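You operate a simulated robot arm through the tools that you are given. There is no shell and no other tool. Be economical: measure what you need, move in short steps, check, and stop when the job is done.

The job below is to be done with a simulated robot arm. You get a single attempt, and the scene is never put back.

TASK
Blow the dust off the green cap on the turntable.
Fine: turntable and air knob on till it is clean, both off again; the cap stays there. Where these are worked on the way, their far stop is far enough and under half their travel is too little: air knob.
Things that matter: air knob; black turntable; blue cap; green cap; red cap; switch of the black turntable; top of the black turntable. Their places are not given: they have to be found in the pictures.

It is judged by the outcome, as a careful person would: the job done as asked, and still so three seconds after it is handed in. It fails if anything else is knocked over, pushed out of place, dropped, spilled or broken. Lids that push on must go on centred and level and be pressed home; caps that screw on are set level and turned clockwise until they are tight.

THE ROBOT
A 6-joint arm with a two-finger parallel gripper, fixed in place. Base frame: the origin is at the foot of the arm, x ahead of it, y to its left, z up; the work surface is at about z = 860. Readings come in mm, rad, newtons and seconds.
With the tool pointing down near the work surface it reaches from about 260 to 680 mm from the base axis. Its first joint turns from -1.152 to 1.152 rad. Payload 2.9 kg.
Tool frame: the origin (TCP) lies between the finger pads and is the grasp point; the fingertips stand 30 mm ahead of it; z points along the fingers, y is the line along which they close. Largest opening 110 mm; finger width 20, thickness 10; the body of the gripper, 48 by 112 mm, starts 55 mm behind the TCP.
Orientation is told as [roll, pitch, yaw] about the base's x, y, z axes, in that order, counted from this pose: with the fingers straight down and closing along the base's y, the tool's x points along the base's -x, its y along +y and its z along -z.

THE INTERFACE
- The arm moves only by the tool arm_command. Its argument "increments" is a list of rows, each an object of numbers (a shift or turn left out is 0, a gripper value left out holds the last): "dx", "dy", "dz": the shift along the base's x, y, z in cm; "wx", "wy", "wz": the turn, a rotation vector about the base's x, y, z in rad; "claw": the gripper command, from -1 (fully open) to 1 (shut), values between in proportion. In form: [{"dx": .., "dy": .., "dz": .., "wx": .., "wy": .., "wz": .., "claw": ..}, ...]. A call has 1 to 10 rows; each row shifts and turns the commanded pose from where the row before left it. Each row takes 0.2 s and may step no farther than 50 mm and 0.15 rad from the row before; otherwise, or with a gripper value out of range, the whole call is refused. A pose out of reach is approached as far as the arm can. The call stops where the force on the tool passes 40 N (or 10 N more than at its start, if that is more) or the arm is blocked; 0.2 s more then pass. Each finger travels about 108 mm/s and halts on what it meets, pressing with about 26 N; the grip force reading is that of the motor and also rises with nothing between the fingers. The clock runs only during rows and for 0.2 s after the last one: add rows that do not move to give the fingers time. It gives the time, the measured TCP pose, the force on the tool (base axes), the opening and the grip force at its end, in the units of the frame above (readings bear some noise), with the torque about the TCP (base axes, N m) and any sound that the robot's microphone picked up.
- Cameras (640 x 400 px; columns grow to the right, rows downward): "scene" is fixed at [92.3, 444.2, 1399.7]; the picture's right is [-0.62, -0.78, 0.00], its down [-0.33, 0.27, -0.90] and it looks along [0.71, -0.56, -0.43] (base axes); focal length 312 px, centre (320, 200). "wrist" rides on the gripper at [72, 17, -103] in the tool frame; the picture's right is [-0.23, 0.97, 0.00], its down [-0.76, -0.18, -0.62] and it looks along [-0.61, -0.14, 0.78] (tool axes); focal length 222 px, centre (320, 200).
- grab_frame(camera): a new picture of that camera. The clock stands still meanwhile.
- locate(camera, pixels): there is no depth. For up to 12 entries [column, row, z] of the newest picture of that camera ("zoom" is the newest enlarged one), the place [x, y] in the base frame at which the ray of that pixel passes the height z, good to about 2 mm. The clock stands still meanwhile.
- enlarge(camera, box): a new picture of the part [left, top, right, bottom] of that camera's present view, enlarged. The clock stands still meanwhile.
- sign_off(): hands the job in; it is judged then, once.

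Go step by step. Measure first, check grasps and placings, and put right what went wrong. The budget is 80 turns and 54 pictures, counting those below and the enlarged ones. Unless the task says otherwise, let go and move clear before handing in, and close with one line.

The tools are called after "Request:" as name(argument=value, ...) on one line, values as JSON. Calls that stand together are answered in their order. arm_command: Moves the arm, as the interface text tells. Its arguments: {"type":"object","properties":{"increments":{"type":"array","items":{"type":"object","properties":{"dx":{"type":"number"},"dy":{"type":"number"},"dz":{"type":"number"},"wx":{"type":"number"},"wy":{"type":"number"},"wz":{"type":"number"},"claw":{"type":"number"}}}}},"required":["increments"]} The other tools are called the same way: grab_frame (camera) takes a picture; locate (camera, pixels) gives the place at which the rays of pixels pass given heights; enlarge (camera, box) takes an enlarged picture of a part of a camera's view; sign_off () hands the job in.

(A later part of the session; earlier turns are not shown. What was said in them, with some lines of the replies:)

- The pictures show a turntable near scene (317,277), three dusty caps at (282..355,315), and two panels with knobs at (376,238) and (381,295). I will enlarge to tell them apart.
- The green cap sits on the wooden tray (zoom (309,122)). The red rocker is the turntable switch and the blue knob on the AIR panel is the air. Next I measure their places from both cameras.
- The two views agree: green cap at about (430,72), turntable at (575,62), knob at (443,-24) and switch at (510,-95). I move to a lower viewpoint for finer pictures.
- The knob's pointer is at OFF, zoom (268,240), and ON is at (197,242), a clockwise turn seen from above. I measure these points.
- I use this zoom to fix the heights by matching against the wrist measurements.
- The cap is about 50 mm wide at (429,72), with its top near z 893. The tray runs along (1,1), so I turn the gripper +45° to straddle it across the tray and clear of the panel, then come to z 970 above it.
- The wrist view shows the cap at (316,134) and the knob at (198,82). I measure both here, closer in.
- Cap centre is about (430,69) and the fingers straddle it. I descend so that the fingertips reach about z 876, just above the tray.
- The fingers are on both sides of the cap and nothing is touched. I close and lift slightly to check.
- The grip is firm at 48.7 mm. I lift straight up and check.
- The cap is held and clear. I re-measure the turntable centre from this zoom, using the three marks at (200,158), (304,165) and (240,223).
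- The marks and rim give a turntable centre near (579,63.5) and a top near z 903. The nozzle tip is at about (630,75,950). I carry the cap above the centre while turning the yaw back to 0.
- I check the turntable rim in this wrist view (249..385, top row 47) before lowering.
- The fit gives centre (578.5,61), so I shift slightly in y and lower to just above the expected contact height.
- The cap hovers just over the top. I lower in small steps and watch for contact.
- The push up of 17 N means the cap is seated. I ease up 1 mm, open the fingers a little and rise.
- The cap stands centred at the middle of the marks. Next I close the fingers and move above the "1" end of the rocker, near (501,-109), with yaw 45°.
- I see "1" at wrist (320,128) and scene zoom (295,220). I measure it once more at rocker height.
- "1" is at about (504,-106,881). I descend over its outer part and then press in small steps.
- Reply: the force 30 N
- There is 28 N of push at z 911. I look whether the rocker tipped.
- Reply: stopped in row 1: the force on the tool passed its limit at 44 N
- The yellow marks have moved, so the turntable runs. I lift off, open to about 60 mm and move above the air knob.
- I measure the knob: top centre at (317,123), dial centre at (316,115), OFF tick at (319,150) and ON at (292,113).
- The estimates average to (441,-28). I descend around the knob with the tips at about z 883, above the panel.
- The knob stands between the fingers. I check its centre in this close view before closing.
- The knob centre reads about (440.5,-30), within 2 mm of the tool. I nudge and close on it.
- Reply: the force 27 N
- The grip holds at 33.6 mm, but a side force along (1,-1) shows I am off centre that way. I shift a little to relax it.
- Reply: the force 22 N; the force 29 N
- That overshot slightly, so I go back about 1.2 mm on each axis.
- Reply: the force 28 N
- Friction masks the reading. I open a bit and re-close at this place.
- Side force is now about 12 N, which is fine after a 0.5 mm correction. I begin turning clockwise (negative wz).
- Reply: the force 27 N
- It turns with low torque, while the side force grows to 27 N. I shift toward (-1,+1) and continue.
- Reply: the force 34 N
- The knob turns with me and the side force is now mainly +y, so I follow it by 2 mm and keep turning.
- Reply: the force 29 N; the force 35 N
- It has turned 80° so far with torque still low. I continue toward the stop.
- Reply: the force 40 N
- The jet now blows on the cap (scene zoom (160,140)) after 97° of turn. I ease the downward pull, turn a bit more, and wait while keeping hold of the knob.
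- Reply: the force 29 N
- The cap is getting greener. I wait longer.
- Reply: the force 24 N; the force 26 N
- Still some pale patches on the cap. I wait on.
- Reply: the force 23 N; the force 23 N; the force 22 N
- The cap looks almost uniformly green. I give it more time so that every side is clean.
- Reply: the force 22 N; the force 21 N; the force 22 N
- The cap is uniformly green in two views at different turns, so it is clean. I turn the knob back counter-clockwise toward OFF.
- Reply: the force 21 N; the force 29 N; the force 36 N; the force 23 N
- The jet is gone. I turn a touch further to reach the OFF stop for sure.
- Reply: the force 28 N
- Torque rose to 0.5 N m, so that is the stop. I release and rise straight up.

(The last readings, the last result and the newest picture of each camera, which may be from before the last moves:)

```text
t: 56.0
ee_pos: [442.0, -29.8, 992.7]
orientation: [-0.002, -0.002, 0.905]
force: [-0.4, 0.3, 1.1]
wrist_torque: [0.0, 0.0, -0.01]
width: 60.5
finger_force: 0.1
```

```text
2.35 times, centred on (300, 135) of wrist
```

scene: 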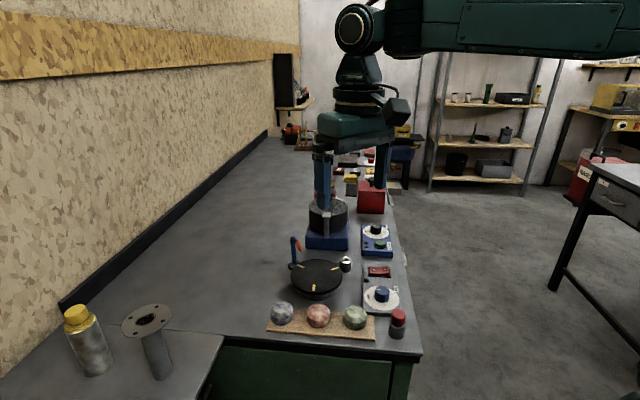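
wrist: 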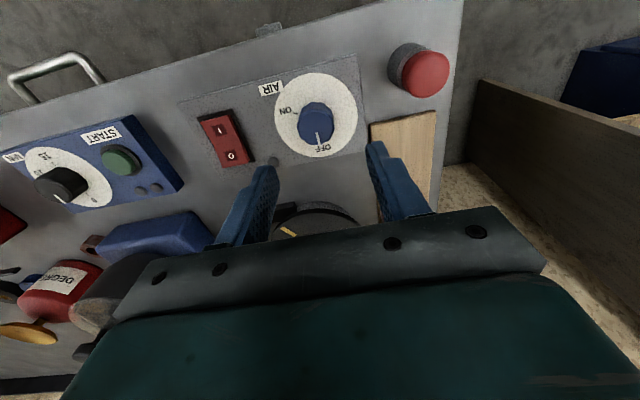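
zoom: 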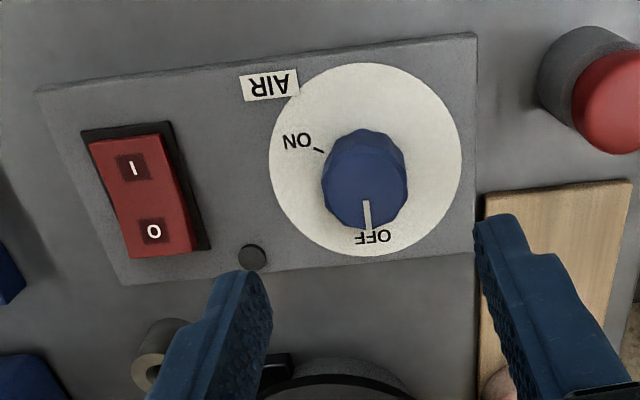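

The knob points to OFF and the air is gone. Next I measure the raised "0" end and go above it with closed fingers.

Request:
locate(camera="zoom", pixels=[[153, 231, 885], [160, 252, 887], [133, 167, 878], [142, 195, 880]])

Request:
arm_command(increments=[{"dx": 2.7, "dy": -1.8, "wz": -0.12, "claw": 1}, {"dx": 2.7, "dy": -1.8}, {"dx": 2.7, "dy": -1.7}, {}, {}])

```text
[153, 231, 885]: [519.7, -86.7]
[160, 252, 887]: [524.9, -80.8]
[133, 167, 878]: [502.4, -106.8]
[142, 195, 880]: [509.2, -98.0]
```

```text
t: 57.2
ee_pos: [522.7, -81.4, 991.2]
orientation: [-0.002, -0.002, 0.785]
force: [0.9, -0.2, 0.3]
wrist_torque: [0.0, -0.02, 0.0]
width: 0.2
finger_force: 26.2
```

"0" is at about (521,-85). I descend to just above and press.

Request:
arm_command(increments=[{"dy": -0.25, "dz": -2.5}, {"dz": -2.5}, {"dz": -1.5}, {"dz": -0.4}, {}])

Request:
arm_command(increments=[{"dz": -0.2}, {"dz": -0.2}, {"dz": -0.2}, {"dz": -0.2}, {"dz": -0.2}, {"dz": -0.2}])

```text
t: 58.4
ee_pos: [523.1, -86.1, 923.1]
orientation: [-0.003, -0.001, 0.786]
force: [0.2, 0.2, -0.5]
wrist_torque: [0.01, 0.01, 0.0]
width: 0.0
finger_force: 25.8
```

```text
t: 59.8
ee_pos: [522.6, -85.4, 911.2]
orientation: [-0.002, -0.001, 0.786]
force: [-1.7, 0.8, 4.6]
wrist_torque: [-0.01, 0.1, 0.03]
width: 0.1
finger_force: 25.8
```

Pressed down to z 911 with a light force left. I push slightly more and then look.

Request:
arm_command(increments=[{"dz": -0.15}, {"dz": -0.15}, {"dz": -0.1}])

Request:
enlarge(camera="scene", box=[280, 220, 420, 330])

```text
t: 60.5
ee_pos: [523.4, -85.1, 912.2]
orientation: [-0.005, -0.004, 0.787]
force: [-0.2, -0.1, 3.2]
wrist_torque: [0.02, 0.08, 0.0]
width: 0.0
finger_force: 26.2
stopped in row 3: the force on the tool passed its limit at 43 N (the readings are from after the stop); the commanded pose is now the measured one
```

```text
3.64 times, centred on (350, 275) of scene
```

zoom: 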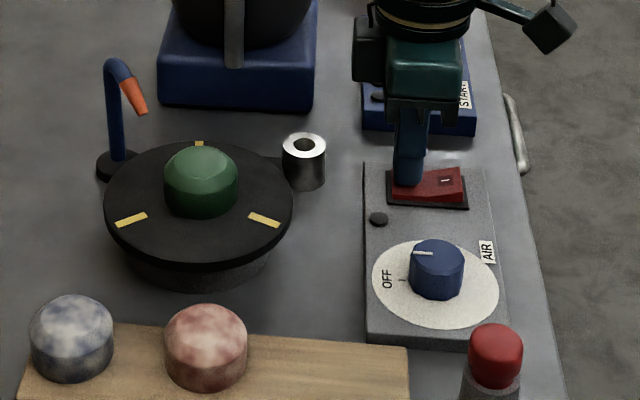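

The "1" end is now raised, so the switch has tipped to 0. I rise clear and check that the turntable stands still.

Request:
arm_command(increments=[{"dz": 1}, {"dz": 3}, {"dz": 4}, {"dz": 4}, {}])

Request:
enlarge(camera="scene", box=[280, 220, 420, 330])

Request:
arm_command(increments=[{}, {}, {}, {}])

Request:
enlarge(camera="scene", box=[280, 220, 420, 330])

```text
t: 61.7
ee_pos: [522.9, -85.6, 1030.6]
orientation: [-0.006, -0.003, 0.787]
force: [-0.2, 0.2, 0.3]
wrist_torque: [0.0, -0.02, 0.0]
width: 0.1
finger_force: 26.0
```

```text
3.64 times, centred on (350, 275) of scene
```

zoom: 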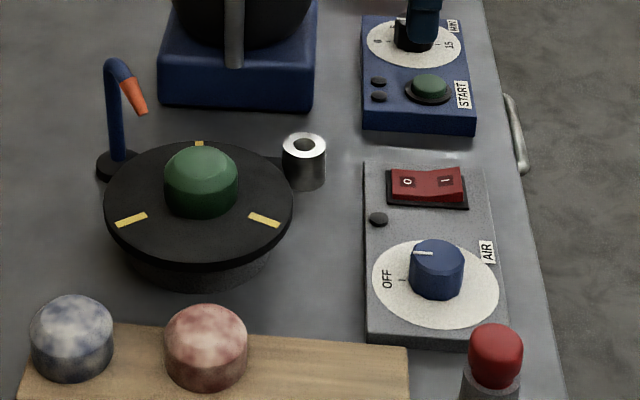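

```text
t: 62.7
ee_pos: [523.1, -84.2, 1030.6]
orientation: [-0.005, -0.003, 0.787]
force: [-0.6, -0.7, 0.0]
wrist_torque: [-0.03, -0.01, -0.01]
width: 0.0
finger_force: 25.8
```

```text
3.64 times, centred on (350, 275) of scene
```

zoom: 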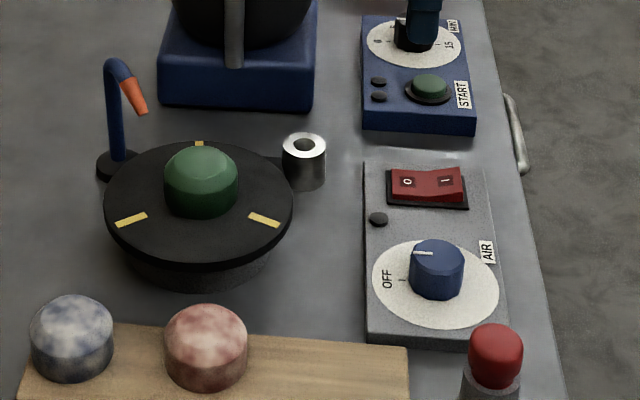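

The marks stand at the same pixels in both pictures, so the turntable is stopped. The jet is off, the cap is clean and still on the turntable, and the arm is clear, so I hand in.

Request:
sign_off()

```text
The job is handed in.
```

The green cap is blown clean and left standing on the turntable, with the turntable and the air both switched off again.
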